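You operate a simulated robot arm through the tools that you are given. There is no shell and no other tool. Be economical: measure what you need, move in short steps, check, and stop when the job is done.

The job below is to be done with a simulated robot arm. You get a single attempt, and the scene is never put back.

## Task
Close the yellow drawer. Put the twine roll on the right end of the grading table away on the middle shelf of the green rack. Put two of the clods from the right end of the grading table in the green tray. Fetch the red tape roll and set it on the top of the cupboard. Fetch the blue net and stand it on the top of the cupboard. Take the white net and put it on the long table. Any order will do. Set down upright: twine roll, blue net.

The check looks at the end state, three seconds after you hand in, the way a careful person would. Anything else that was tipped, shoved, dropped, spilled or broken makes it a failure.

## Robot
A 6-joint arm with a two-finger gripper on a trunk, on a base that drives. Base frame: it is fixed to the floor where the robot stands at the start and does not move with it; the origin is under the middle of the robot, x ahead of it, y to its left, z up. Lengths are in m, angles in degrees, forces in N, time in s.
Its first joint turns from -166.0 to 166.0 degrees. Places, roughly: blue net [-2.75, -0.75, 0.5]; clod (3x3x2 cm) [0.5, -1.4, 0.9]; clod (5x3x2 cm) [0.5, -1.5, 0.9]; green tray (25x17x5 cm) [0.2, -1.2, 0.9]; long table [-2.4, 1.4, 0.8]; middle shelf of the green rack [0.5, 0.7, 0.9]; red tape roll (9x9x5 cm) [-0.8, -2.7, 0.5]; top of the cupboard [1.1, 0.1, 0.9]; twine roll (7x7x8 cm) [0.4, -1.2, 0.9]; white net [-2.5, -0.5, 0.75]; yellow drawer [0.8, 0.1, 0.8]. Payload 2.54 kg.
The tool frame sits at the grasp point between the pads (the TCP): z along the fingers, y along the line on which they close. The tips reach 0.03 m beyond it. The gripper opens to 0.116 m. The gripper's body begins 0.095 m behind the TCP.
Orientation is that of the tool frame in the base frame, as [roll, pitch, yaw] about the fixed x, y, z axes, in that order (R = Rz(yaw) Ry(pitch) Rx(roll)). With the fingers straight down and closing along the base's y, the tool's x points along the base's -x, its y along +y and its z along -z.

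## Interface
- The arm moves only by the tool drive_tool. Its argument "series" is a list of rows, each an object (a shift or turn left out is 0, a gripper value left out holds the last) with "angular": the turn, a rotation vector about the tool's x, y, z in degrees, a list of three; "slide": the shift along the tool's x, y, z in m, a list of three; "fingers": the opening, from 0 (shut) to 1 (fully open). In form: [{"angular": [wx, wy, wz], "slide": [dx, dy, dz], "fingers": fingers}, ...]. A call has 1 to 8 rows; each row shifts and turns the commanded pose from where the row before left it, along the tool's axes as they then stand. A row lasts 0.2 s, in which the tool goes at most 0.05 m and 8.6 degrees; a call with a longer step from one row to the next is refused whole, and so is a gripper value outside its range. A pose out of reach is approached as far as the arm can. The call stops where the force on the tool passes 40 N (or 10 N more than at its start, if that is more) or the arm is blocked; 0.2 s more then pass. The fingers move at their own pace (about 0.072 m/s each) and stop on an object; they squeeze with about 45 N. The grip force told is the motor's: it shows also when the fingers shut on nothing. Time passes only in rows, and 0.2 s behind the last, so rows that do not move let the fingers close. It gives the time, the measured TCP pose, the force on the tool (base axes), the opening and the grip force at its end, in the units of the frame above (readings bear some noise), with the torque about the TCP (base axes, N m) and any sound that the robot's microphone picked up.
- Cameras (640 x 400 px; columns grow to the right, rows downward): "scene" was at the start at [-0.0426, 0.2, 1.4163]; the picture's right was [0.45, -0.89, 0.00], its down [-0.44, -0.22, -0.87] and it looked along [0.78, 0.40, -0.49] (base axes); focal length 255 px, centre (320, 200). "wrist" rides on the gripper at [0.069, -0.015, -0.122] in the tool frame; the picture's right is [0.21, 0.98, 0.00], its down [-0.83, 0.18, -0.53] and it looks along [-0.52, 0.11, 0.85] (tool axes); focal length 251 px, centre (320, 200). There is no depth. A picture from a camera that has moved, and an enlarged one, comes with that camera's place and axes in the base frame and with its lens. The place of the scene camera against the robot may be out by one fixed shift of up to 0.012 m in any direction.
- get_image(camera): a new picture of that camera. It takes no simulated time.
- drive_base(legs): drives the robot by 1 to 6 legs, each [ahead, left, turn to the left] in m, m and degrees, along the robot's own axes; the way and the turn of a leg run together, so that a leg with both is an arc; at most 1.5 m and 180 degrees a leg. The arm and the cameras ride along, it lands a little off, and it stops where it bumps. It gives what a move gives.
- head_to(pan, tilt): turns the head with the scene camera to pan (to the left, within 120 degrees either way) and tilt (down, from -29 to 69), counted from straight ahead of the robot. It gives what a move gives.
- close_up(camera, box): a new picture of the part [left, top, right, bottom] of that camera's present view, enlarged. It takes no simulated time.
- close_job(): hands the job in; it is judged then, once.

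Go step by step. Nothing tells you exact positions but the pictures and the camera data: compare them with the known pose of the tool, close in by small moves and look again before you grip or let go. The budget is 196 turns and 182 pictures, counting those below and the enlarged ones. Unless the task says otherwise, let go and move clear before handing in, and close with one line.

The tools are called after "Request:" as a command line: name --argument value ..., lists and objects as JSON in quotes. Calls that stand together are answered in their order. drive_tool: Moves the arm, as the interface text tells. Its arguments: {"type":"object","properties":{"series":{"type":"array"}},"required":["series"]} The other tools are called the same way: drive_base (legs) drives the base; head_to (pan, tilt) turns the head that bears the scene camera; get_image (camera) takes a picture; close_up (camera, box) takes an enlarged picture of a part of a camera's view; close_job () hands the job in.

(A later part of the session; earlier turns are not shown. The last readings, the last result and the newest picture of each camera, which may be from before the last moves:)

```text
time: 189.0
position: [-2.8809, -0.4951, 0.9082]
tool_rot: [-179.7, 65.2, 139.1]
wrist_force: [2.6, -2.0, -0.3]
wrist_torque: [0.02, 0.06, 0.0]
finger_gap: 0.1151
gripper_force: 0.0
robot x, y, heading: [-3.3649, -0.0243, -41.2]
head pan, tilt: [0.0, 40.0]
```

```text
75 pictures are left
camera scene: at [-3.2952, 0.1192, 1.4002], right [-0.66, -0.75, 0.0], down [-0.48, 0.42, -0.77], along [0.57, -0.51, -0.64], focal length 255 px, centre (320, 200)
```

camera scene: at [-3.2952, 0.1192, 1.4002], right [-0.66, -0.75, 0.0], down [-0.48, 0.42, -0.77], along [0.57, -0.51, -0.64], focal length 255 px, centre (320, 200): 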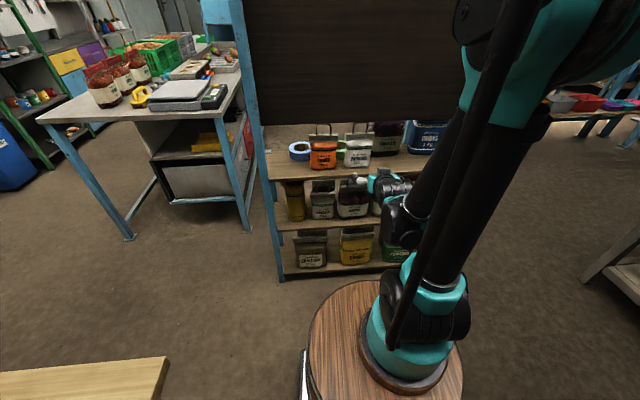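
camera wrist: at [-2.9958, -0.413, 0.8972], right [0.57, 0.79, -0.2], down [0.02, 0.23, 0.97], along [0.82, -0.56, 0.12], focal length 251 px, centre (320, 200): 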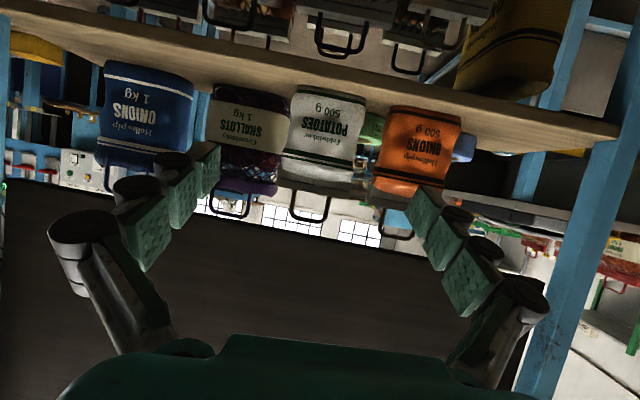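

Request:
drive_tool --series '[{"slide": [0.029, 0, 0.0297]}, {"slide": [0.029, 0, 0.0297]}, {"slide": [0.029, 0, 0.0297]}, {"slide": [0.029, 0, 0.0297]}, {"slide": [0.029, 0, 0.0297]}, {"angular": [0, -7, 0]}, {"angular": [0, -7, 0]}, {"angular": [0, -6, 0]}]'

Request:
get_image --camera "wrist"

Request:
get_image --camera "scene"

```text
time: 190.8
position: [-2.7792, -0.5795, 0.9484]
tool_rot: [-178.5, 85.3, 140.4]
wrist_force: [0.2, -0.7, -0.1]
wrist_torque: [0.01, -0.02, 0.04]
finger_gap: 0.1158
gripper_force: 0.0
out of reach, approached as far as the arm can: row 1, 2, 3, 4, 5, 6, 7, 8
robot x, y, heading: [-3.3641, -0.0231, -41.5]
head pan, tilt: [0.0, 40.0]
```

```text
74 pictures are left
camera wrist: at [-2.8838, -0.5087, 0.8899], right [0.63, 0.75, -0.22], down [-0.23, 0.44, 0.87], along [0.74, -0.5, 0.45], focal length 251 px, centre (320, 200)
```

wrist: 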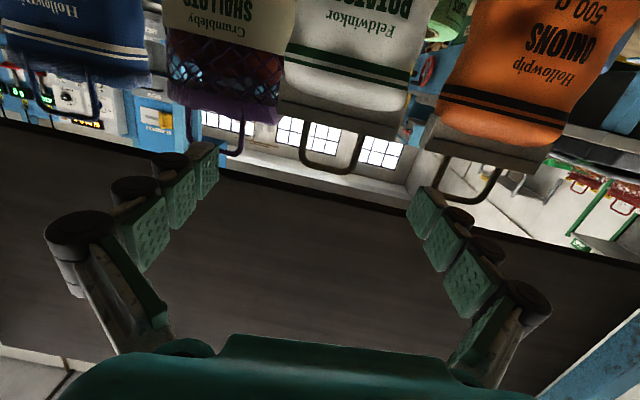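

```text
73 pictures are left
camera scene: at [-3.2969, 0.1207, 1.4001], right [-0.66, -0.75, 0.0], down [-0.48, 0.42, -0.77], along [0.58, -0.51, -0.64], focal length 255 px, centre (320, 200)
```

scene: 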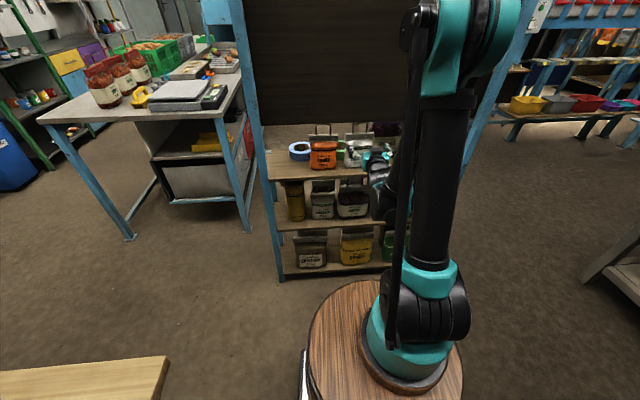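

With the tool horizontal, the arm can't fold that low this close in. I'll back the base slightly so the reach is longer.

Request:
drive_base --legs '[[-0.075, 0.03, 0]]'

Request:
drive_tool --series '[{"slide": [0, 0, 0]}]'

```text
time: 191.8
position: [-2.8141, -0.509, 0.9483]
tool_rot: [-178.7, 85.2, 140.2]
wrist_force: [0.3, -0.3, 0.7]
wrist_torque: [0.0, -0.03, 0.0]
finger_gap: 0.1159
gripper_force: 0.1
robot x, y, heading: [-3.4022, 0.0523, -41.1]
head pan, tilt: [0.0, 40.0]
```

```text
time: 192.2
position: [-2.8143, -0.5076, 0.9473]
tool_rot: [-178.6, 85.1, 140.2]
wrist_force: [-0.9, 0.0, 0.1]
wrist_torque: [0.01, 0.02, -0.03]
finger_gap: 0.1159
gripper_force: 0.0
robot x, y, heading: [-3.4012, 0.0487, -41.3]
head pan, tilt: [0.0, 40.0]
```

Request:
drive_tool --series '[{"slide": [0.0367, -0.0033, 0.0173]}, {"slide": [0.0367, -0.0033, 0.0173]}, {"slide": [0.0367, -0.0033, 0.0173]}, {"slide": [0.0367, -0.0033, 0.0173]}, {"slide": [0.0367, -0.0033, 0.0173]}, {"slide": [0.0367, -0.0033, 0.0173]}]'

Request:
get_image --camera "wrist"

```text
time: 193.6
position: [-2.7052, -0.6315, 0.834]
tool_rot: [-178.7, 85.0, 140.2]
wrist_force: [-1.1, -1.1, 0.4]
wrist_torque: [-0.01, 0.01, 0.02]
finger_gap: 0.1161
gripper_force: 0.1
out of reach, approached as far as the arm can: row 1, 2, 3, 4, 5, 6
robot x, y, heading: [-3.4026, 0.0447, -41.0]
head pan, tilt: [0.0, 40.0]
```

```text
72 pictures are left
camera wrist: at [-2.8116, -0.5599, 0.7756], right [0.63, 0.75, -0.22], down [-0.23, 0.44, 0.87], along [0.74, -0.5, 0.45], focal length 251 px, centre (320, 200)
```

wrist: 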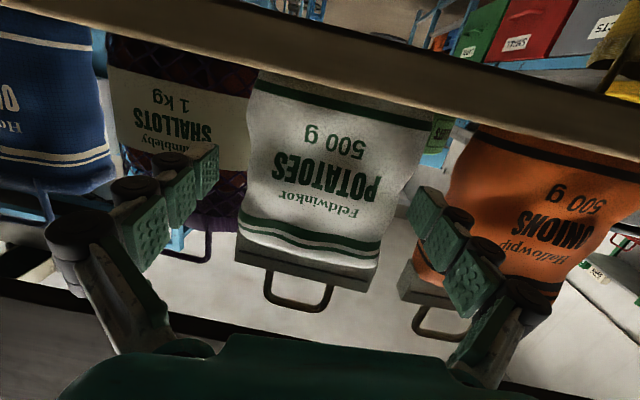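

The arm's fold limit needs a longer reach for a low horizontal tool, so I'll relocate south-west of the shelf at about (-3.82, -0.75). First I turn the arm away from the shelf.

Request:
drive_base --legs '[[0, 0, -90]]'

Request:
drive_tool --series '[{"slide": [-0.045, 0, 0]}, {"slide": [-0.045, 0, 0]}, {"slide": [-0.045, 0, 0]}, {"slide": [-0.045, 0, 0]}, {"slide": [-0.045, 0, 0]}, {"slide": [-0.045, 0, 0]}, {"slide": [-0.045, 0, 0]}, {"slide": [-0.01, 0, -0.04]}]'

Request:
get_image --camera "scene"

```text
time: 197.8
position: [-4.0681, -0.6648, 0.8326]
tool_rot: [-178.7, 85.0, 51.4]
wrist_force: [-1.5, -0.3, 0.0]
wrist_torque: [-0.01, 0.03, 0.0]
finger_gap: 0.1159
gripper_force: 0.1
robot x, y, heading: [-3.4057, 0.0499, -129.8]
head pan, tilt: [0.0, 40.0]
```

```text
time: 199.6
position: [-4.0612, -0.6577, 1.1585]
tool_rot: [-178.8, 84.9, 51.3]
wrist_force: [0.7, -0.7, 0.1]
wrist_torque: [-0.03, -0.02, 0.0]
finger_gap: 0.1159
gripper_force: 0.1
robot x, y, heading: [-3.4059, 0.0477, -130.1]
head pan, tilt: [0.0, 40.0]
```

```text
71 pictures are left
camera scene: at [-3.2698, -0.0125, 1.4001], right [-0.77, 0.64, 0.0], down [0.41, 0.49, -0.77], along [-0.49, -0.59, -0.64], focal length 255 px, centre (320, 200)
```

scene: 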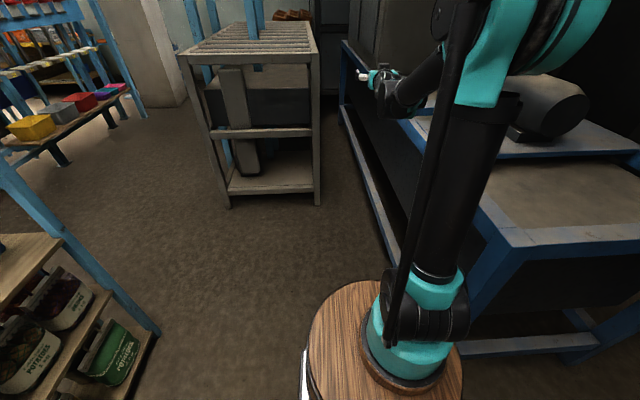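

Request:
drive_tool --series '[{"angular": [0, 8, 0], "slide": [0, 0, -0.03]}, {"angular": [0, 8, 0], "slide": [0, 0, -0.03]}, {"angular": [0, 8, 0], "slide": [0, 0, -0.03]}, {"angular": [0, 8, 0], "slide": [0, 0, -0.03]}, {"angular": [0, 8, 0], "slide": [0.02, 0, -0.03]}, {"slide": [0.031, 0, -0.031]}, {"slide": [0.031, 0, -0.031]}, {"slide": [0.031, 0, -0.031]}]'

Request:
drive_base --legs '[[0.5, 0.1, 0], [0.38, 0.1, 0]]'

Request:
head_to --pan 90 --tilt 35

Request:
get_image --camera "scene"

```text
time: 201.4
position: [-3.8801, -0.4417, 1.1981]
tool_rot: [-179.9, 45.0, 50.2]
wrist_force: [0.6, 0.1, 0.7]
wrist_torque: [0.04, 0.01, 0.01]
finger_gap: 0.1161
gripper_force: 0.1
robot x, y, heading: [-3.4017, 0.0521, -130.2]
head pan, tilt: [0.0, 40.0]
```

```text
time: 206.4
position: [-4.2971, -1.2361, 1.1973]
tool_rot: [-179.9, 44.9, 49.7]
wrist_force: [1.0, 0.6, -0.3]
wrist_torque: [-0.01, -0.01, -0.02]
finger_gap: 0.116
gripper_force: 0.0
robot x, y, heading: [-3.8133, -0.7507, -130.5]
head pan, tilt: [0.0, 40.0]
```

```text
time: 208.1
position: [-4.2968, -1.2373, 1.1974]
tool_rot: [-179.7, 45.0, 49.8]
wrist_force: [0.2, -0.9, 0.5]
wrist_torque: [0.01, -0.01, -0.03]
finger_gap: 0.1157
gripper_force: 0.0
robot x, y, heading: [-3.8178, -0.747, -130.7]
head pan, tilt: [90.0, 35.0]
```

```text
70 pictures are left
camera scene: at [-3.5617, -0.8039, 1.4077], right [-0.65, -0.76, 0.0], down [-0.44, 0.37, -0.82], along [0.62, -0.53, -0.57], focal length 255 px, centre (320, 200)
```

scene: 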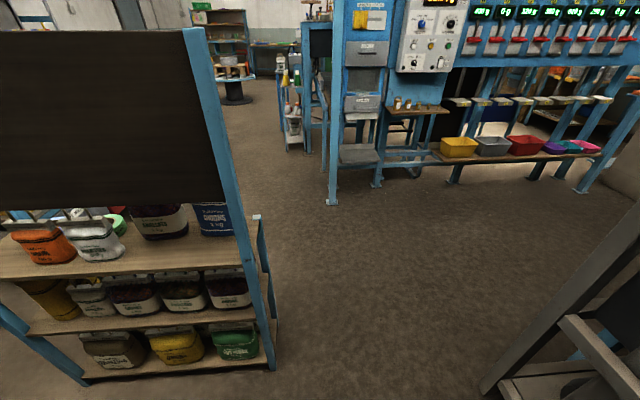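

There's open floor past the shelf's far end. I'll turn left to face the shelf's back.

Request:
drive_base --legs '[[0, 0, 142]]'

Request:
head_to --pan -5 --tilt 35

Request:
get_image --camera "scene"

Request:
get_image --camera "wrist"

```text
time: 214.3
position: [-3.1219, -0.6734, 1.1983]
tool_rot: [-179.8, 45.0, -168.3]
wrist_force: [-0.6, -0.1, 0.8]
wrist_torque: [0.03, -0.01, 0.03]
finger_gap: 0.116
gripper_force: 0.1
robot x, y, heading: [-3.8035, -0.7583, 11.3]
head pan, tilt: [90.0, 35.0]
```

```text
time: 216.1
position: [-3.1218, -0.6728, 1.1968]
tool_rot: [-179.8, 44.9, -168.4]
wrist_force: [-0.9, 0.2, 0.4]
wrist_torque: [-0.01, 0.02, 0.0]
finger_gap: 0.1162
gripper_force: 0.0
robot x, y, heading: [-3.8018, -0.7601, 11.2]
head pan, tilt: [-5.0, 35.0]
```

```text
69 pictures are left
camera scene: at [-3.8639, -0.6153, 1.4077], right [0.11, -0.99, 0.0], down [-0.57, -0.06, -0.82], along [0.81, 0.09, -0.57], focal length 255 px, centre (320, 200)
```

scene: 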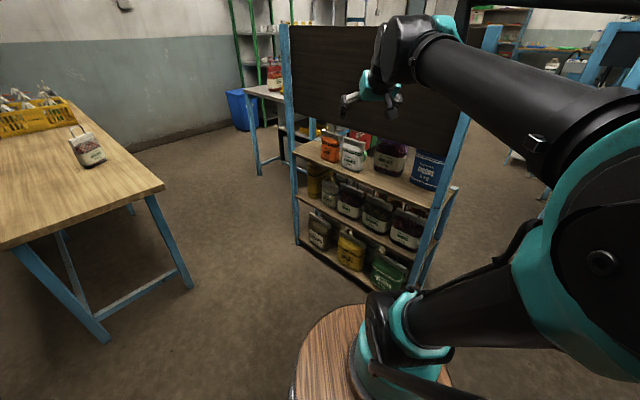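

```text
68 pictures are left
camera wrist: at [-3.2514, -0.7139, 1.2349], right [-0.34, 0.93, -0.15], down [0.17, 0.22, 0.96], along [0.92, 0.31, -0.23], focal length 251 px, centre (320, 200)
```

wrist: 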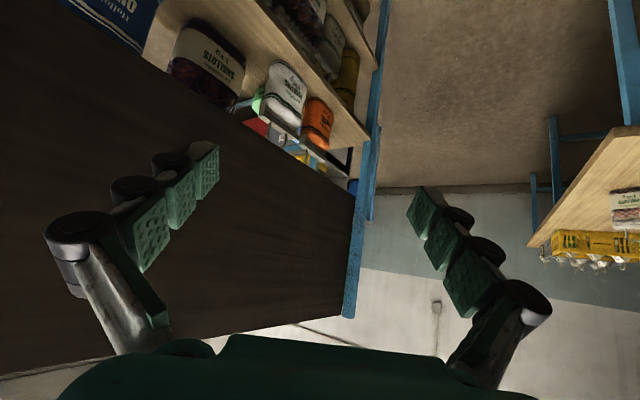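

Request:
drive_tool --series '[{"angular": [5.73, 0, 5.73]}, {"angular": [5.73, 0, 5.73]}, {"angular": [5.73, 0, 5.73]}, {"angular": [5.73, 0, 5.73]}, {"angular": [5.73, 0, 5.73]}, {"angular": [5.73, 0, 5.73]}]'

Request:
drive_tool --series '[{"slide": [-0.01, 0.036, 0.012]}, {"slide": [-0.01, 0.036, 0.012]}, {"slide": [-0.01, 0.036, 0.012]}, {"angular": [0, -8, 0], "slide": [0, 0.036, 0.02]}, {"angular": [0, -8, 0], "slide": [0, 0.036, 0.02]}, {"angular": [0, -8, 0], "slide": [0, 0.036, 0.02]}, {"angular": [0, -8, 0], "slide": [0, 0.036, 0.02]}, {"angular": [0, -8, 0], "slide": [0, 0.036, 0.02]}]'

Request:
get_image --camera "scene"

```text
time: 217.4
position: [-3.1224, -0.6718, 1.1975]
tool_rot: [-179.9, 45.1, 142.9]
wrist_force: [0.3, -1.0, -0.2]
wrist_torque: [0.01, -0.02, 0.03]
finger_gap: 0.1154
gripper_force: 0.0
robot x, y, heading: [-3.8006, -0.7578, 11.2]
head pan, tilt: [-5.0, 35.0]
```

```text
time: 219.2
position: [-2.8412, -0.5223, 1.1461]
tool_rot: [-179.7, 85.2, 143.1]
wrist_force: [-0.8, -0.6, -0.1]
wrist_torque: [0.04, 0.05, 0.06]
finger_gap: 0.1159
gripper_force: 0.1
robot x, y, heading: [-3.8, -0.7596, 11.2]
head pan, tilt: [-5.0, 35.0]
```

```text
67 pictures are left
camera scene: at [-3.8642, -0.6156, 1.4077], right [0.11, -0.99, 0.0], down [-0.57, -0.06, -0.82], along [0.81, 0.09, -0.57], focal length 255 px, centre (320, 200)
```

scene: 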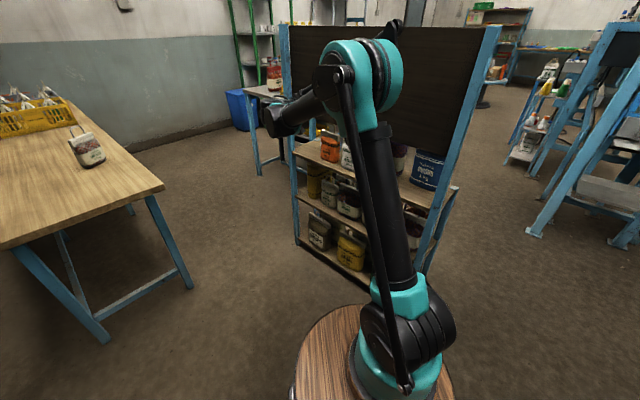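

Request:
drive_tool --series '[{"slide": [0.0448, 0, 0.0039]}, {"slide": [0.0448, 0, 0.0039]}, {"slide": [0.0448, 0, 0.0039]}, {"slide": [0.0448, 0, 0.0039]}, {"slide": [0.0448, 0, 0.0039]}, {"slide": [0.0448, 0, 0.0039]}, {"slide": [0.0448, 0, 0.0039]}, {"slide": [0.0448, 0, 0.0039]}]'

Request:
get_image --camera "wrist"

Request:
get_image --camera "scene"

```text
time: 221.1
position: [-2.8435, -0.5237, 0.7857]
tool_rot: [-179.4, 85.1, 143.6]
wrist_force: [0.4, 0.2, 0.1]
wrist_torque: [0.0, 0.0, 0.04]
finger_gap: 0.1157
gripper_force: 0.1
robot x, y, heading: [-3.8044, -0.7583, 11.5]
head pan, tilt: [-5.0, 35.0]
```

```text
66 pictures are left
camera wrist: at [-2.9534, -0.4588, 0.7263], right [0.57, 0.79, -0.21], down [-0.26, 0.42, 0.87], along [0.78, -0.44, 0.45], focal length 251 px, centre (320, 200)
```

wrist: 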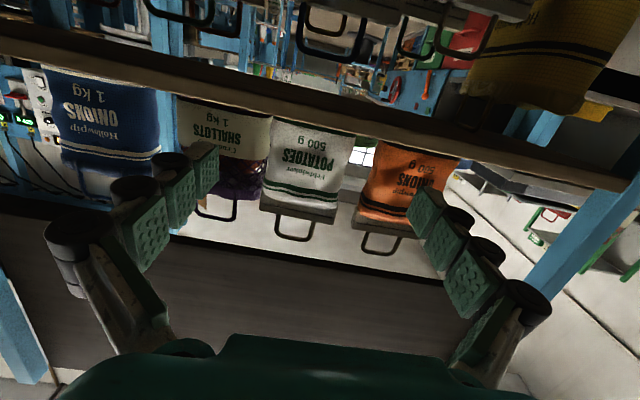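

```text
65 pictures are left
camera scene: at [-3.8639, -0.6153, 1.4077], right [0.11, -0.99, 0.0], down [-0.57, -0.06, -0.82], along [0.81, 0.09, -0.57], focal length 255 px, centre (320, 200)
```

scene: 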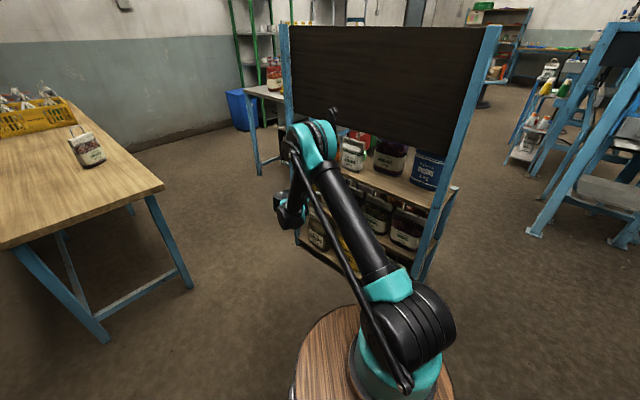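

The arm reaches low now, and the loop is visible near the centre. I'll lower to loop height.

Request:
drive_tool --series '[{"slide": [0.045, 0.004, 0.004]}, {"slide": [0.045, 0.004, 0.004]}]'

Request:
get_image --camera "wrist"

Request:
close_up --camera "wrist" --box '[200, 0, 460, 170]'

```text
time: 221.7
position: [-2.8382, -0.516, 0.6931]
tool_rot: [-179.3, 85.1, 143.6]
wrist_force: [-0.4, -0.6, 0.4]
wrist_torque: [0.03, 0.01, -0.01]
finger_gap: 0.1161
gripper_force: 0.1
robot x, y, heading: [-3.7998, -0.7596, 11.5]
head pan, tilt: [-5.0, 35.0]
```

```text
64 pictures are left
camera wrist: at [-2.9496, -0.4518, 0.6351], right [0.57, 0.79, -0.21], down [-0.26, 0.42, 0.87], along [0.78, -0.44, 0.45], focal length 251 px, centre (320, 200)
```

wrist: 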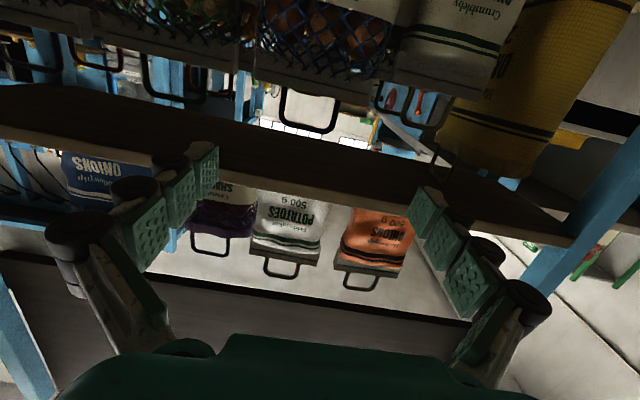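

```text
2.35 times, centred on (330, 85) of wrist
camera zoom: at [-2.9496, -0.4518, 0.6351], right [0.57, 0.79, -0.21], down [-0.26, 0.42, 0.87], along [0.78, -0.44, 0.45], focal length 592 px, centre (296, 471)
```

zoom: 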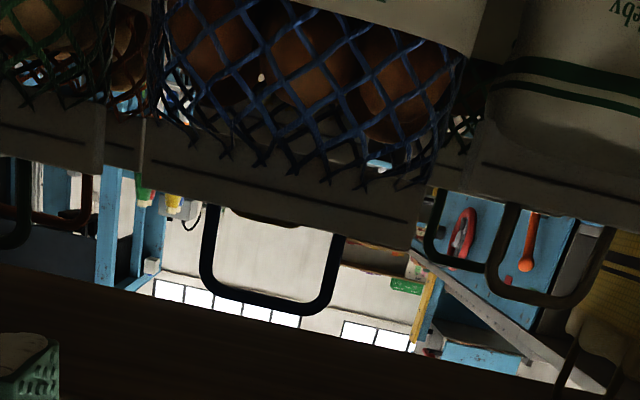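

The blue loop is clear: tip at about (-2.664, -0.653, 0.712), 85 mm wide. I'm aligning and inserting part way.

Request:
drive_tool --series '[{"slide": [-0.013, -0.006, 0.01], "fingers": 0.95}, {"slide": [0, 0, 0.04]}, {"slide": [0, 0, 0.04]}, {"slide": [0, 0, 0.03]}]'

Request:
get_image --camera "wrist"

```text
time: 222.7
position: [-2.7444, -0.5935, 0.6972]
tool_rot: [-179.2, 85.1, 143.7]
wrist_force: [-0.7, -0.3, 0.2]
wrist_torque: [0.02, 0.04, -0.03]
finger_gap: 0.1102
gripper_force: 0.1
robot x, y, heading: [-3.8007, -0.7597, 11.6]
head pan, tilt: [-5.0, 35.0]
```

```text
62 pictures are left
camera wrist: at [-2.8561, -0.5285, 0.6393], right [0.57, 0.79, -0.21], down [-0.26, 0.42, 0.87], along [0.78, -0.44, 0.45], focal length 251 px, centre (320, 200)
```

wrist: 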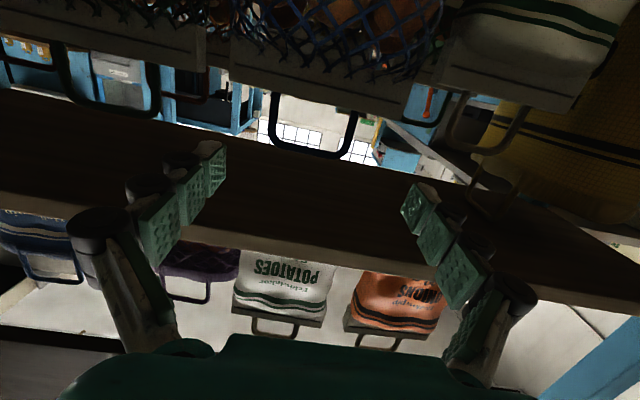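

Request:
drive_tool --series '[{"slide": [0, -0.007, 0.02]}, {"slide": [0, 0, 0.03]}, {"slide": [0, 0, 0.025]}]'

Request:
get_image --camera "wrist"

```text
time: 223.4
position: [-2.689, -0.6442, 0.6915]
tool_rot: [-179.5, 85.1, 143.5]
wrist_force: [1.0, 0.3, 0.3]
wrist_torque: [-0.03, 0.01, -0.03]
finger_gap: 0.1102
gripper_force: 0.2
robot x, y, heading: [-3.7983, -0.7606, 11.3]
head pan, tilt: [-5.0, 35.0]
```

```text
61 pictures are left
camera wrist: at [-2.8004, -0.5796, 0.6336], right [0.57, 0.79, -0.21], down [-0.26, 0.42, 0.87], along [0.78, -0.44, 0.45], focal length 251 px, centre (320, 200)
```

wrist: 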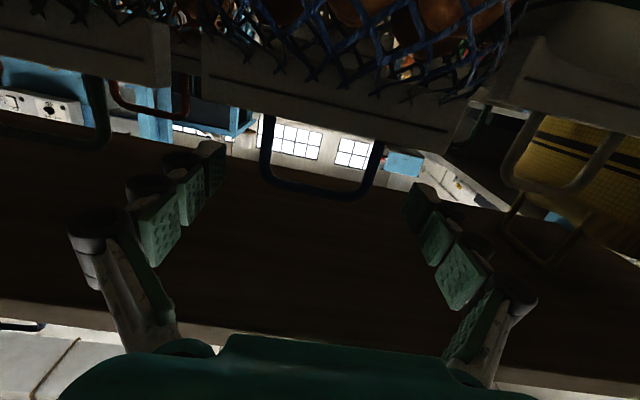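

Request:
drive_tool --series '[{"slide": [0, 0, 0.02]}, {"slide": [0, 0, 0.016]}]'

Request:
get_image --camera "wrist"

```text
time: 224.1
position: [-2.6593, -0.667, 0.689]
tool_rot: [-179.3, 85.1, 143.6]
wrist_force: [0.9, 0.2, -0.9]
wrist_torque: [0.02, 0.01, -0.02]
finger_gap: 0.1103
gripper_force: 0.0
robot x, y, heading: [-3.7954, -0.7536, 10.9]
head pan, tilt: [-5.0, 35.0]
```

```text
60 pictures are left
camera wrist: at [-2.771, -0.6021, 0.6301], right [0.57, 0.79, -0.21], down [-0.26, 0.42, 0.87], along [0.78, -0.44, 0.45], focal length 251 px, centre (320, 200)
```

wrist: 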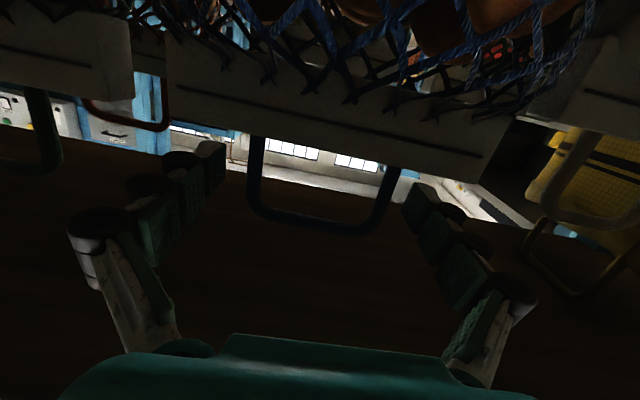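

The loop is between the pads. Closing.

Request:
drive_tool --series '[{"slide": [0, 0, 0.003], "fingers": 0}, {}, {}]'

Request:
get_image --camera "wrist"

```text
time: 224.8
position: [-2.6572, -0.6701, 0.6876]
tool_rot: [-179.1, 85.1, 143.8]
wrist_force: [-3.4, -2.6, -0.3]
wrist_torque: [-0.19, 0.1, -0.06]
finger_gap: 0.0771
gripper_force: 44.8
robot x, y, heading: [-3.8023, -0.757, 11.4]
head pan, tilt: [-5.0, 35.0]
```

```text
59 pictures are left
camera wrist: at [-2.769, -0.6048, 0.6298], right [0.57, 0.79, -0.22], down [-0.26, 0.42, 0.87], along [0.78, -0.44, 0.45], focal length 251 px, centre (320, 200)
```

wrist: 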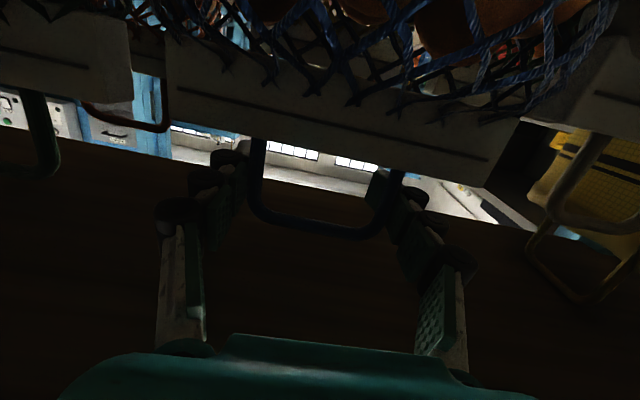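

Request:
drive_tool --series '[{"slide": [-0.006, 0, 0]}, {"slide": [-0.006, 0, 0]}]'

```text
time: 225.4
position: [-2.6569, -0.6673, 0.6993]
tool_rot: [-179.4, 85.0, 143.7]
wrist_force: [-0.1, 0.3, -10.0]
wrist_torque: [-0.03, -0.04, 0.03]
finger_gap: 0.0774
gripper_force: 45.2
robot x, y, heading: [-3.8, -0.7559, 11.2]
head pan, tilt: [-5.0, 35.0]
```

The net is lifted (10 N). Now I pull it straight back, level.

Request:
drive_tool --series '[{"slide": [0.002, 0, -0.02]}, {"slide": [0.003, 0, -0.03]}, {"slide": [0.0035, 0, -0.04]}, {"slide": [0.0035, 0, -0.04]}]'

Request:
get_image --camera "wrist"

Request:
get_image --camera "scene"

```text
time: 226.4
position: [-2.7619, -0.5913, 0.6982]
tool_rot: [-178.8, 85.1, 144.1]
wrist_force: [0.8, -1.5, -10.4]
wrist_torque: [-0.15, -0.01, 0.05]
finger_gap: 0.0777
gripper_force: 45.2
robot x, y, heading: [-3.7987, -0.7587, 11.3]
head pan, tilt: [-5.0, 35.0]
```

```text
58 pictures are left
camera wrist: at [-2.8727, -0.5266, 0.6404], right [0.58, 0.79, -0.22], down [-0.26, 0.42, 0.87], along [0.78, -0.44, 0.45], focal length 251 px, centre (320, 200)
```

wrist: 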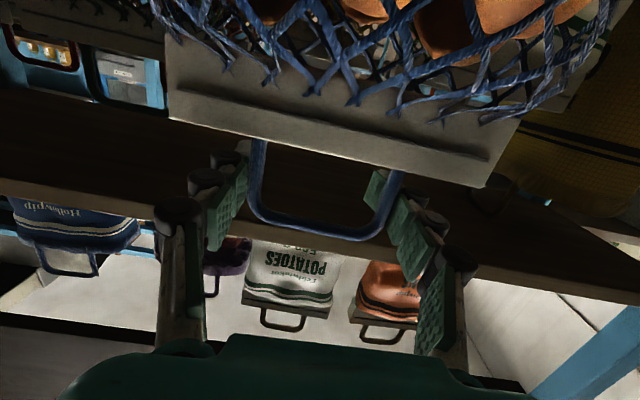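

```text
57 pictures are left
camera scene: at [-3.8631, -0.6156, 1.4077], right [0.11, -0.99, 0.0], down [-0.57, -0.06, -0.82], along [0.81, 0.09, -0.57], focal length 255 px, centre (320, 200)
```

scene: 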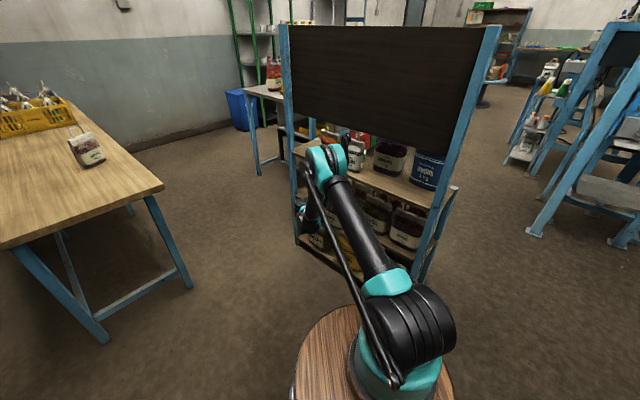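

Request:
drive_tool --series '[{"slide": [0.0035, 0, -0.04]}, {"slide": [0.0035, 0, -0.04]}, {"slide": [-0.045, 0, -0.004]}, {"slide": [-0.045, 0, -0.004]}, {"slide": [-0.045, 0, -0.004]}, {"slide": [-0.045, 0, -0.004]}, {"slide": [-0.045, 0, -0.004]}, {"slide": [-0.045, 0, -0.004]}]'

Request:
get_image --camera "wrist"

Request:
get_image --camera "scene"

```text
time: 228.2
position: [-2.8238, -0.5418, 0.9697]
tool_rot: [-179.2, 85.0, 143.9]
wrist_force: [1.2, 0.2, -10.8]
wrist_torque: [-0.03, -0.08, -0.06]
finger_gap: 0.0776
gripper_force: 45.2
robot x, y, heading: [-3.8031, -0.7576, 11.0]
head pan, tilt: [-5.0, 35.0]
```

```text
56 pictures are left
camera wrist: at [-2.935, -0.4776, 0.9107], right [0.57, 0.79, -0.22], down [-0.26, 0.42, 0.87], along [0.78, -0.44, 0.45], focal length 251 px, centre (320, 200)
```

wrist: 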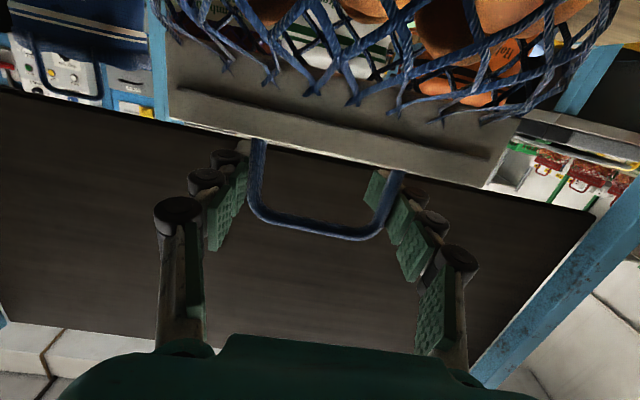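

```text
55 pictures are left
camera scene: at [-3.863, -0.6151, 1.4077], right [0.11, -0.99, 0.0], down [-0.57, -0.06, -0.82], along [0.81, 0.09, -0.57], focal length 255 px, centre (320, 200)
```

scene: 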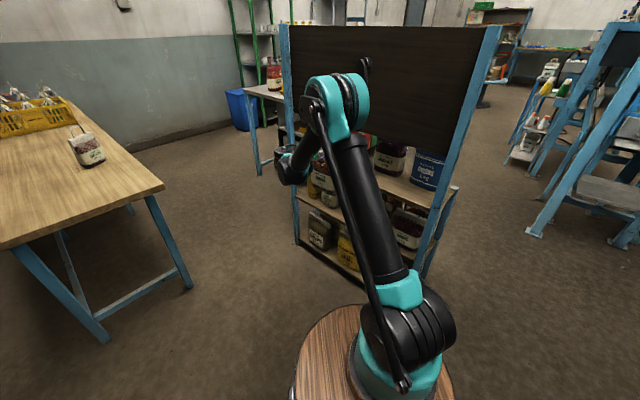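

The blue net is free and secure. I'll turn the tool in line with the arm, raise and draw back.

Request:
drive_tool --series '[{"slide": [-0.03, 0, -0.03]}, {"slide": [-0.03, 0, -0.03]}, {"angular": [-8, 0, -0.7]}, {"angular": [-8, 0, -0.7]}, {"angular": [-8, 0, -0.7]}, {"angular": [-8, 0, -0.7]}, {"angular": [-8, 0, -0.7]}, {"angular": [-8, 0, -0.7]}]'

Request:
drive_tool --series '[{"slide": [-0.045, 0, 0]}, {"slide": [-0.045, 0, 0]}, {"slide": [-0.045, 0, 0]}, {"slide": [-0.045, 0, 0]}, {"slide": [-0.02, 0, -0.04]}, {"slide": [0, 0, -0.04]}, {"slide": [0, 0, -0.04]}]'

Request:
get_image --camera "scene"

```text
time: 230.1
position: [-2.8702, -0.5075, 1.0343]
tool_rot: [-178.5, 84.9, -167.3]
wrist_force: [0.2, -0.4, -9.9]
wrist_torque: [0.05, -0.07, -0.03]
finger_gap: 0.0773
gripper_force: 44.7
robot x, y, heading: [-3.7979, -0.7593, 11.5]
head pan, tilt: [-5.0, 35.0]
```

```text
time: 231.7
position: [-2.9666, -0.53, 1.2456]
tool_rot: [-178.6, 85.0, -167.6]
wrist_force: [0.9, 0.5, -10.5]
wrist_torque: [0.03, -0.14, -0.03]
finger_gap: 0.0772
gripper_force: 44.8
robot x, y, heading: [-3.8014, -0.7556, 11.5]
head pan, tilt: [-5.0, 35.0]
```

```text
54 pictures are left
camera scene: at [-3.863, -0.615, 1.4077], right [0.11, -0.99, 0.0], down [-0.57, -0.06, -0.82], along [0.81, 0.09, -0.57], focal length 255 px, centre (320, 200)
```

scene: 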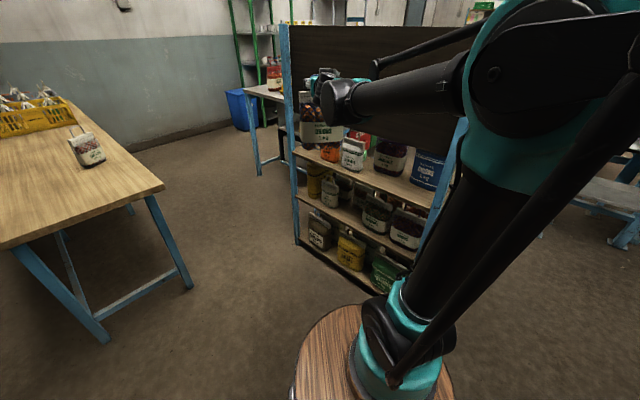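

Request:
drive_tool --series '[{"slide": [0.0035, 0, -0.04]}, {"slide": [0.0035, 0, -0.04]}]'

Request:
drive_base --legs '[[0, 0, 29.5], [0.5, -0.14, 0], [0.8, 0, 0], [0.54, 0, 0]]'

Request:
get_image --camera "scene"

```text
time: 232.2
position: [-3.0471, -0.5437, 1.2458]
tool_rot: [-178.6, 85.0, -167.5]
wrist_force: [0.6, 0.0, -10.9]
wrist_torque: [0.06, -0.1, -0.02]
finger_gap: 0.0771
gripper_force: 45.5
robot x, y, heading: [-3.8004, -0.7589, 11.5]
head pan, tilt: [-5.0, 35.0]
```

```text
time: 243.4
position: [-1.7644, 0.9013, 1.2462]
tool_rot: [-178.7, 85.0, -138.1]
wrist_force: [-0.6, 0.0, -10.5]
wrist_torque: [0.03, -0.08, 0.02]
finger_gap: 0.0769
gripper_force: 44.6
robot x, y, heading: [-2.3176, 0.3497, 41.0]
head pan, tilt: [-5.0, 35.0]
```

```text
53 pictures are left
camera scene: at [-2.4358, 0.4412, 1.4077], right [0.59, -0.81, 0.0], down [-0.47, -0.34, -0.82], along [0.66, 0.48, -0.57], focal length 255 px, centre (320, 200)
```

scene: 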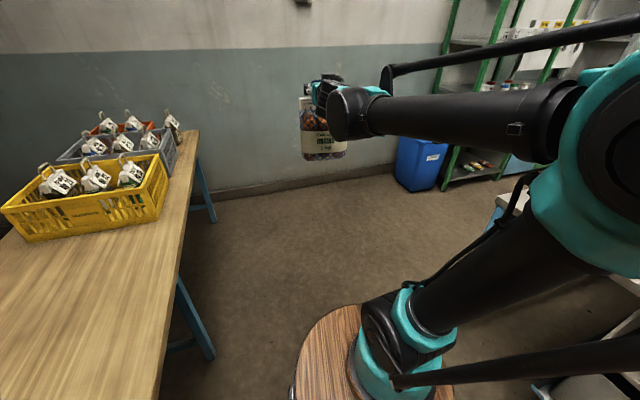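

Request:
drive_base --legs '[[1.077, -0.01, 0], [0, 0, -78.3], [0.9, 0, 0]]'

Request:
get_image --camera "scene"

```text
time: 256.8
position: [-0.0994, 0.0685, 1.2464]
tool_rot: [-178.7, 85.0, 143.5]
wrist_force: [1.2, 0.4, -9.6]
wrist_torque: [-0.06, -0.08, 0.0]
finger_gap: 0.0764
gripper_force: 45.2
robot x, y, heading: [-0.7561, 0.4943, -37.7]
head pan, tilt: [-5.0, 35.0]
```

```text
52 pictures are left
camera scene: at [-0.6976, 0.6362, 1.4077], right [-0.68, -0.74, 0.0], down [-0.42, 0.39, -0.82], along [0.6, -0.55, -0.57], focal length 255 px, centre (320, 200)
```

scene: 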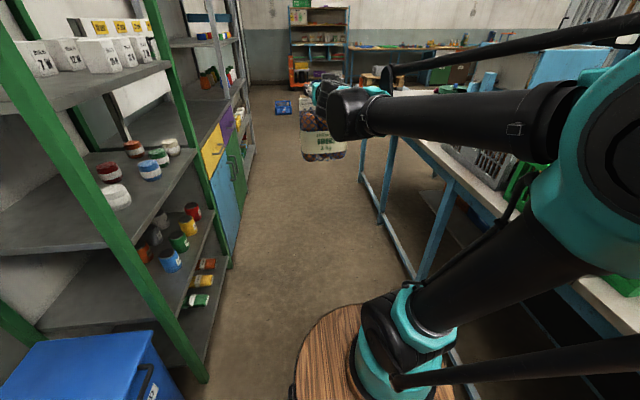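

Request:
drive_base --legs '[[1.43, -0.035, 0], [0, 0, 86]]'

Request:
head_to --pan -15 --tilt 30

Request:
get_image --camera "scene"

Request:
get_image --camera "wrist"

```text
time: 267.2
position: [0.927, 0.1416, 1.2447]
tool_rot: [-179.2, 85.0, -140.1]
wrist_force: [-0.7, -0.6, -9.2]
wrist_torque: [0.07, -0.1, -0.01]
finger_gap: 0.0763
gripper_force: 45.6
robot x, y, heading: [0.3629, -0.3971, 39.1]
head pan, tilt: [-5.0, 35.0]
stopped in leg 2: the robot was blocked; the commanded pose is now the measured one
```

```text
time: 267.9
position: [0.9278, 0.1421, 1.2457]
tool_rot: [-179.1, 84.9, -140.1]
wrist_force: [-0.3, 0.8, -10.5]
wrist_torque: [0.07, -0.13, -0.03]
finger_gap: 0.0763
gripper_force: 45.0
robot x, y, heading: [0.3592, -0.3939, 38.9]
head pan, tilt: [-15.0, 30.0]
```

```text
51 pictures are left
camera scene: at [0.2535, -0.3114, 1.4154], right [0.41, -0.91, 0.0], down [-0.46, -0.21, -0.87], along [0.79, 0.36, -0.5], focal length 255 px, centre (320, 200)
```

scene: 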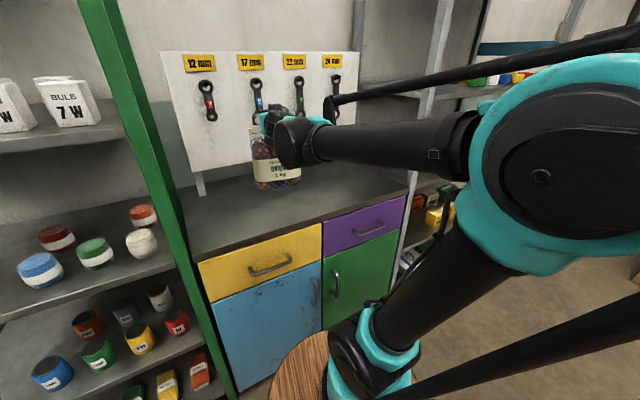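

```text
50 pictures are left
camera wrist: at [0.838, 0.0501, 1.1872], right [-0.63, 0.75, -0.22], down [-0.47, -0.15, 0.87], along [0.62, 0.65, 0.45], focal length 251 px, centre (320, 200)
```

wrist: 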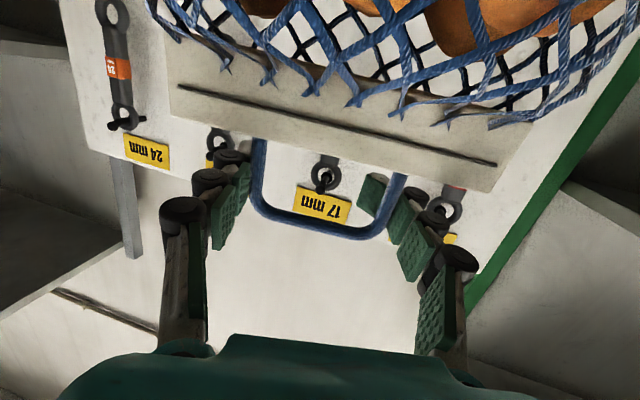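

The base stopped against the table corner, but the net is already over the cupboard top. I'll go slightly further in and lower.

Request:
drive_tool --series '[{"slide": [0, 0, 0.025]}, {"slide": [0, 0, 0.025]}, {"slide": [0.025, 0, 0.002]}, {"slide": [0.02, 0, 0.002]}]'

Request:
get_image --camera "scene"

```text
time: 268.9
position: [0.9667, 0.1724, 1.196]
tool_rot: [-179.2, 85.0, -140.2]
wrist_force: [-0.9, 0.1, -9.9]
wrist_torque: [0.09, -0.15, 0.0]
finger_gap: 0.0762
gripper_force: 45.0
robot x, y, heading: [0.359, -0.4012, 39.0]
head pan, tilt: [-15.0, 30.0]
```

```text
49 pictures are left
camera scene: at [0.2534, -0.3115, 1.4155], right [0.41, -0.91, 0.0], down [-0.46, -0.21, -0.87], along [0.79, 0.36, -0.5], focal length 255 px, centre (320, 200)
```

scene: 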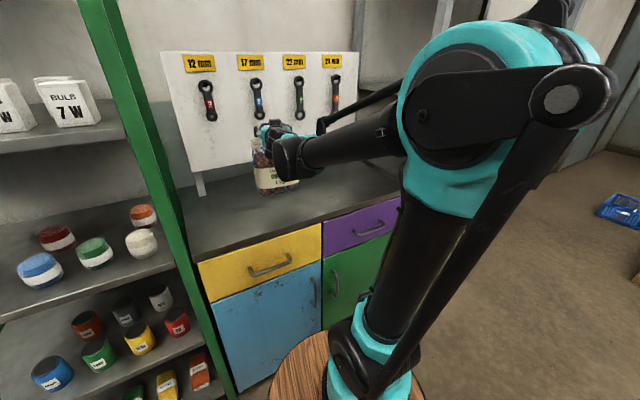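

Request:
drive_tool --series '[{"slide": [0.004, 0, 0]}, {"slide": [0.004, 0, 0]}, {"slide": [0.004, 0, 0]}, {"slide": [0.004, 0, 0]}, {"slide": [0.003, 0, 0]}, {"slide": [0.003, 0, 0]}, {"slide": [0.003, 0, 0]}]'

Request:
close_up --camera "scene" --box '[210, 110, 350, 230]'

```text
time: 270.5
position: [0.964, 0.171, 1.1709]
tool_rot: [-179.1, 85.0, -140.0]
wrist_force: [0.5, 0.7, -10.7]
wrist_torque: [0.07, -0.08, 0.03]
finger_gap: 0.0761
gripper_force: 44.4
robot x, y, heading: [0.361, -0.3976, 39.2]
head pan, tilt: [-15.0, 30.0]
```

```text
3.33 times, centred on (280, 170) of scene
camera zoom: at [0.2535, -0.3115, 1.4155], right [0.41, -0.91, 0.0], down [-0.46, -0.21, -0.87], along [0.79, 0.36, -0.5], focal length 850 px, centre (453, 300)
```

zoom: 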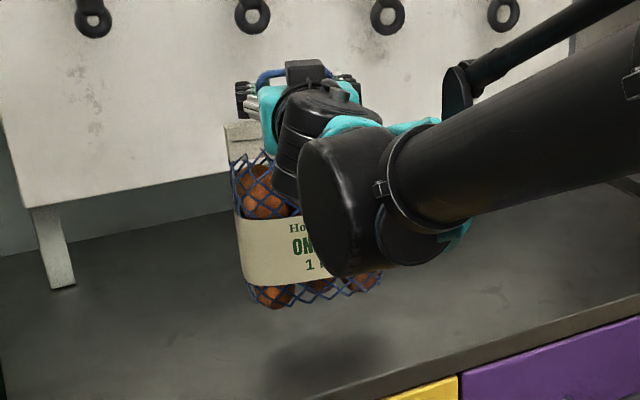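

Request:
drive_tool --series '[{"slide": [0.003, 0, 0]}, {"slide": [0.003, 0, 0]}, {"slide": [0.003, 0, 0]}, {"slide": [0.003, 0, 0]}, {"slide": [0.003, 0, 0]}, {"slide": [0.003, 0, 0]}]'

```text
time: 271.9
position: [0.9634, 0.172, 1.1527]
tool_rot: [-179.1, 84.9, -140.1]
wrist_force: [0.9, -0.3, -10.5]
wrist_torque: [0.09, -0.1, 0.01]
finger_gap: 0.0761
gripper_force: 44.7
robot x, y, heading: [0.3619, -0.395, 39.1]
head pan, tilt: [-15.0, 30.0]
```

Request:
drive_tool --series '[{"slide": [0.003, 0, 0]}, {"slide": [0.003, 0, 0]}, {"slide": [0.003, 0, 0]}, {"slide": [0.003, 0, 0]}]'

Request:
close_up --camera "scene" --box '[210, 110, 350, 230]'

```text
time: 272.9
position: [0.9628, 0.1709, 1.1407]
tool_rot: [-179.1, 85.1, -140.1]
wrist_force: [0.3, 0.6, -10.1]
wrist_torque: [0.13, -0.09, -0.01]
finger_gap: 0.0758
gripper_force: 45.1
robot x, y, heading: [0.3637, -0.3981, 39.0]
head pan, tilt: [-15.0, 30.0]
```

```text
3.33 times, centred on (280, 170) of scene
camera zoom: at [0.2535, -0.3115, 1.4155], right [0.41, -0.91, 0.0], down [-0.46, -0.21, -0.87], along [0.79, 0.36, -0.5], focal length 850 px, centre (453, 300)
```

zoom: 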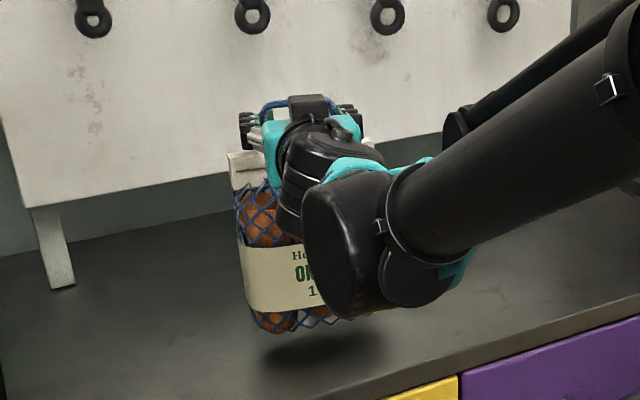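

Request:
drive_tool --series '[{"slide": [0.003, 0, 0]}, {"slide": [0.003, 0, 0]}, {"slide": [0.003, 0, 0]}, {"slide": [0.003, 0, 0]}, {"slide": [0.003, 0, 0]}, {"slide": [0.003, 0, 0]}]'

```text
time: 274.3
position: [0.9614, 0.1704, 1.1226]
tool_rot: [-179.2, 84.9, -140.0]
wrist_force: [0.1, -1.3, -9.3]
wrist_torque: [0.1, -0.12, 0.01]
finger_gap: 0.076
gripper_force: 44.9
robot x, y, heading: [0.3608, -0.3966, 39.1]
head pan, tilt: [-15.0, 30.0]
```

Request:
drive_tool --series '[{"slide": [0.003, 0, 0]}, {"slide": [0.003, 0, 0]}, {"slide": [0.003, 0, 0]}, {"slide": [0.003, 0, 0]}]'

Request:
close_up --camera "scene" --box '[210, 110, 350, 230]'

```text
time: 274.9
position: [0.9619, 0.1703, 1.1209]
tool_rot: [-175.8, 85.2, -136.6]
wrist_force: [-1.9, -2.6, 22.6]
wrist_torque: [-0.29, -0.11, -0.11]
finger_gap: 0.0762
gripper_force: 45.2
robot x, y, heading: [0.3647, -0.3914, 39.3]
head pan, tilt: [-15.0, 30.0]
stopped in row 3: the force on the tool passed its limit at 49 N (the readings are from after the stop); the commanded pose is now the measured one
```

```text
3.33 times, centred on (280, 170) of scene
camera zoom: at [0.2526, -0.3124, 1.4155], right [0.41, -0.91, 0.0], down [-0.46, -0.2, -0.87], along [0.79, 0.36, -0.5], focal length 850 px, centre (453, 300)
```

zoom: 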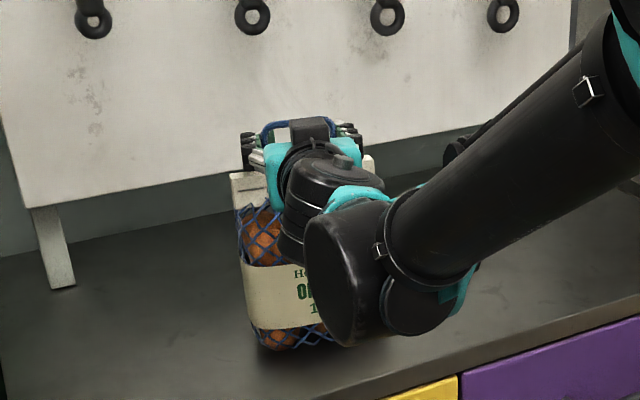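

Contact with the cupboard top. I'll ease up 1.5 mm, open and back out straight.

Request:
drive_tool --series '[{"slide": [-0.0015, 0, 0]}, {}]'

Request:
drive_tool --series '[{"fingers": 0.95}, {}, {}, {"slide": [0, 0, -0.02]}, {"slide": [0, 0, -0.03]}]'

Request:
get_image --camera "wrist"

```text
time: 275.6
position: [0.9598, 0.1705, 1.1213]
tool_rot: [-176.7, 85.1, -137.5]
wrist_force: [-0.5, 1.0, 5.7]
wrist_torque: [0.11, -0.46, 0.01]
finger_gap: 0.0761
gripper_force: 45.1
robot x, y, heading: [0.3626, -0.3982, 39.2]
head pan, tilt: [-15.0, 30.0]
```

```text
time: 276.8
position: [0.9235, 0.1382, 1.1243]
tool_rot: [-176.4, 85.1, -137.3]
wrist_force: [1.0, 1.0, -0.3]
wrist_torque: [-0.01, 0.01, 0.0]
finger_gap: 0.1104
gripper_force: 0.1
robot x, y, heading: [0.3609, -0.4016, 39.2]
head pan, tilt: [-15.0, 30.0]
```

```text
45 pictures are left
camera wrist: at [0.8338, 0.0468, 1.0662], right [-0.63, 0.74, -0.22], down [-0.48, -0.15, 0.87], along [0.61, 0.65, 0.45], focal length 251 px, centre (320, 200)
```

wrist: 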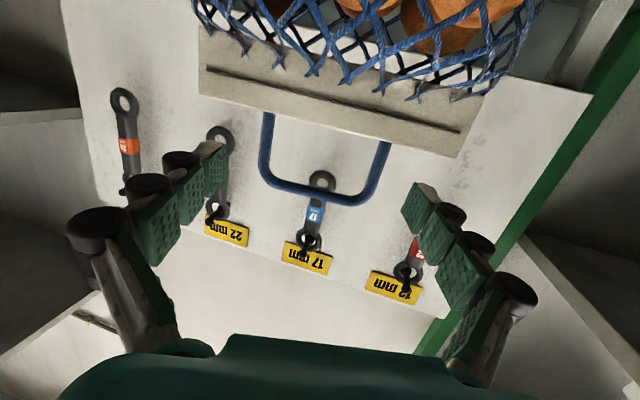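

Request:
drive_tool --series '[{"slide": [0, 0, -0.03]}, {"slide": [0, 0, -0.03]}, {"slide": [-0.04, 0, -0.01]}, {"slide": [-0.04, 0, -0.01]}, {"angular": [0, 8, 0], "slide": [0, 0, -0.02]}, {"angular": [0, 8, 0], "slide": [0, 0, -0.03]}, {"angular": [0, 8, 0], "slide": [0, 0, -0.03]}, {"angular": [0, 8, 0], "slide": [0, 0, -0.03]}]'

Request:
get_image --camera "scene"

```text
time: 278.6
position: [0.7847, 0.0284, 1.246]
tool_rot: [-179.6, 53.0, -140.3]
wrist_force: [0.1, 0.3, 0.2]
wrist_torque: [0.0, 0.04, 0.02]
finger_gap: 0.1103
gripper_force: 0.1
robot x, y, heading: [0.3622, -0.3942, 39.2]
head pan, tilt: [-15.0, 30.0]
```

```text
44 pictures are left
camera scene: at [0.2533, -0.3117, 1.4155], right [0.41, -0.91, 0.0], down [-0.46, -0.21, -0.87], along [0.79, 0.36, -0.5], focal length 255 px, centre (320, 200)
```

scene: 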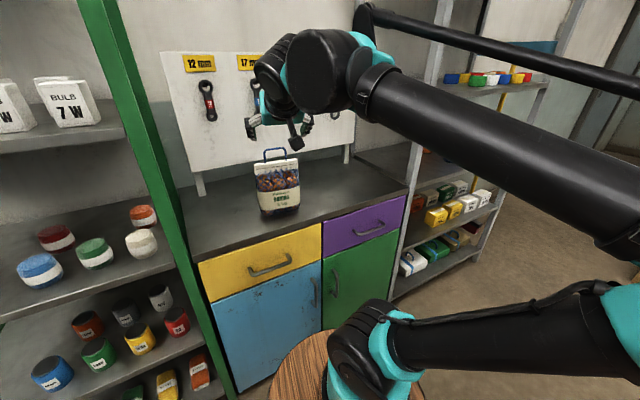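

The blue net stands upright on the cupboard. Now for the red tape roll: I drive out past the right end of the grading table and look south.

Request:
drive_base --legs '[[0, 0, -76], [1.05, 0, 0], [0, 0, -70]]'

Request:
head_to --pan -10 --tilt 20

Request:
get_image --camera "scene"

```text
time: 290.4
position: [1.1033, -1.6128, 1.2463]
tool_rot: [-179.5, 53.1, 73.4]
wrist_force: [0.5, 0.4, 0.1]
wrist_torque: [0.03, 0.01, -0.01]
finger_gap: 0.1103
gripper_force: 0.0
robot x, y, heading: [1.2203, -1.0269, -106.4]
head pan, tilt: [-15.0, 30.0]
```

```text
time: 291.1
position: [1.1024, -1.614, 1.2459]
tool_rot: [-179.5, 53.1, 73.4]
wrist_force: [0.2, -0.9, 0.9]
wrist_torque: [-0.03, 0.01, 0.01]
finger_gap: 0.1102
gripper_force: 0.0
robot x, y, heading: [1.2168, -1.0259, -106.7]
head pan, tilt: [-10.0, 20.0]
```

```text
43 pictures are left
camera scene: at [1.3502, -1.0275, 1.4315], right [-0.89, 0.45, 0.0], down [0.16, 0.31, -0.94], along [-0.43, -0.84, -0.34], focal length 255 px, centre (320, 200)
```

scene: 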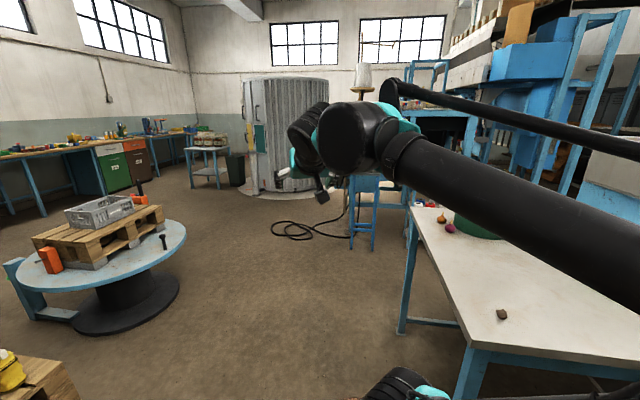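

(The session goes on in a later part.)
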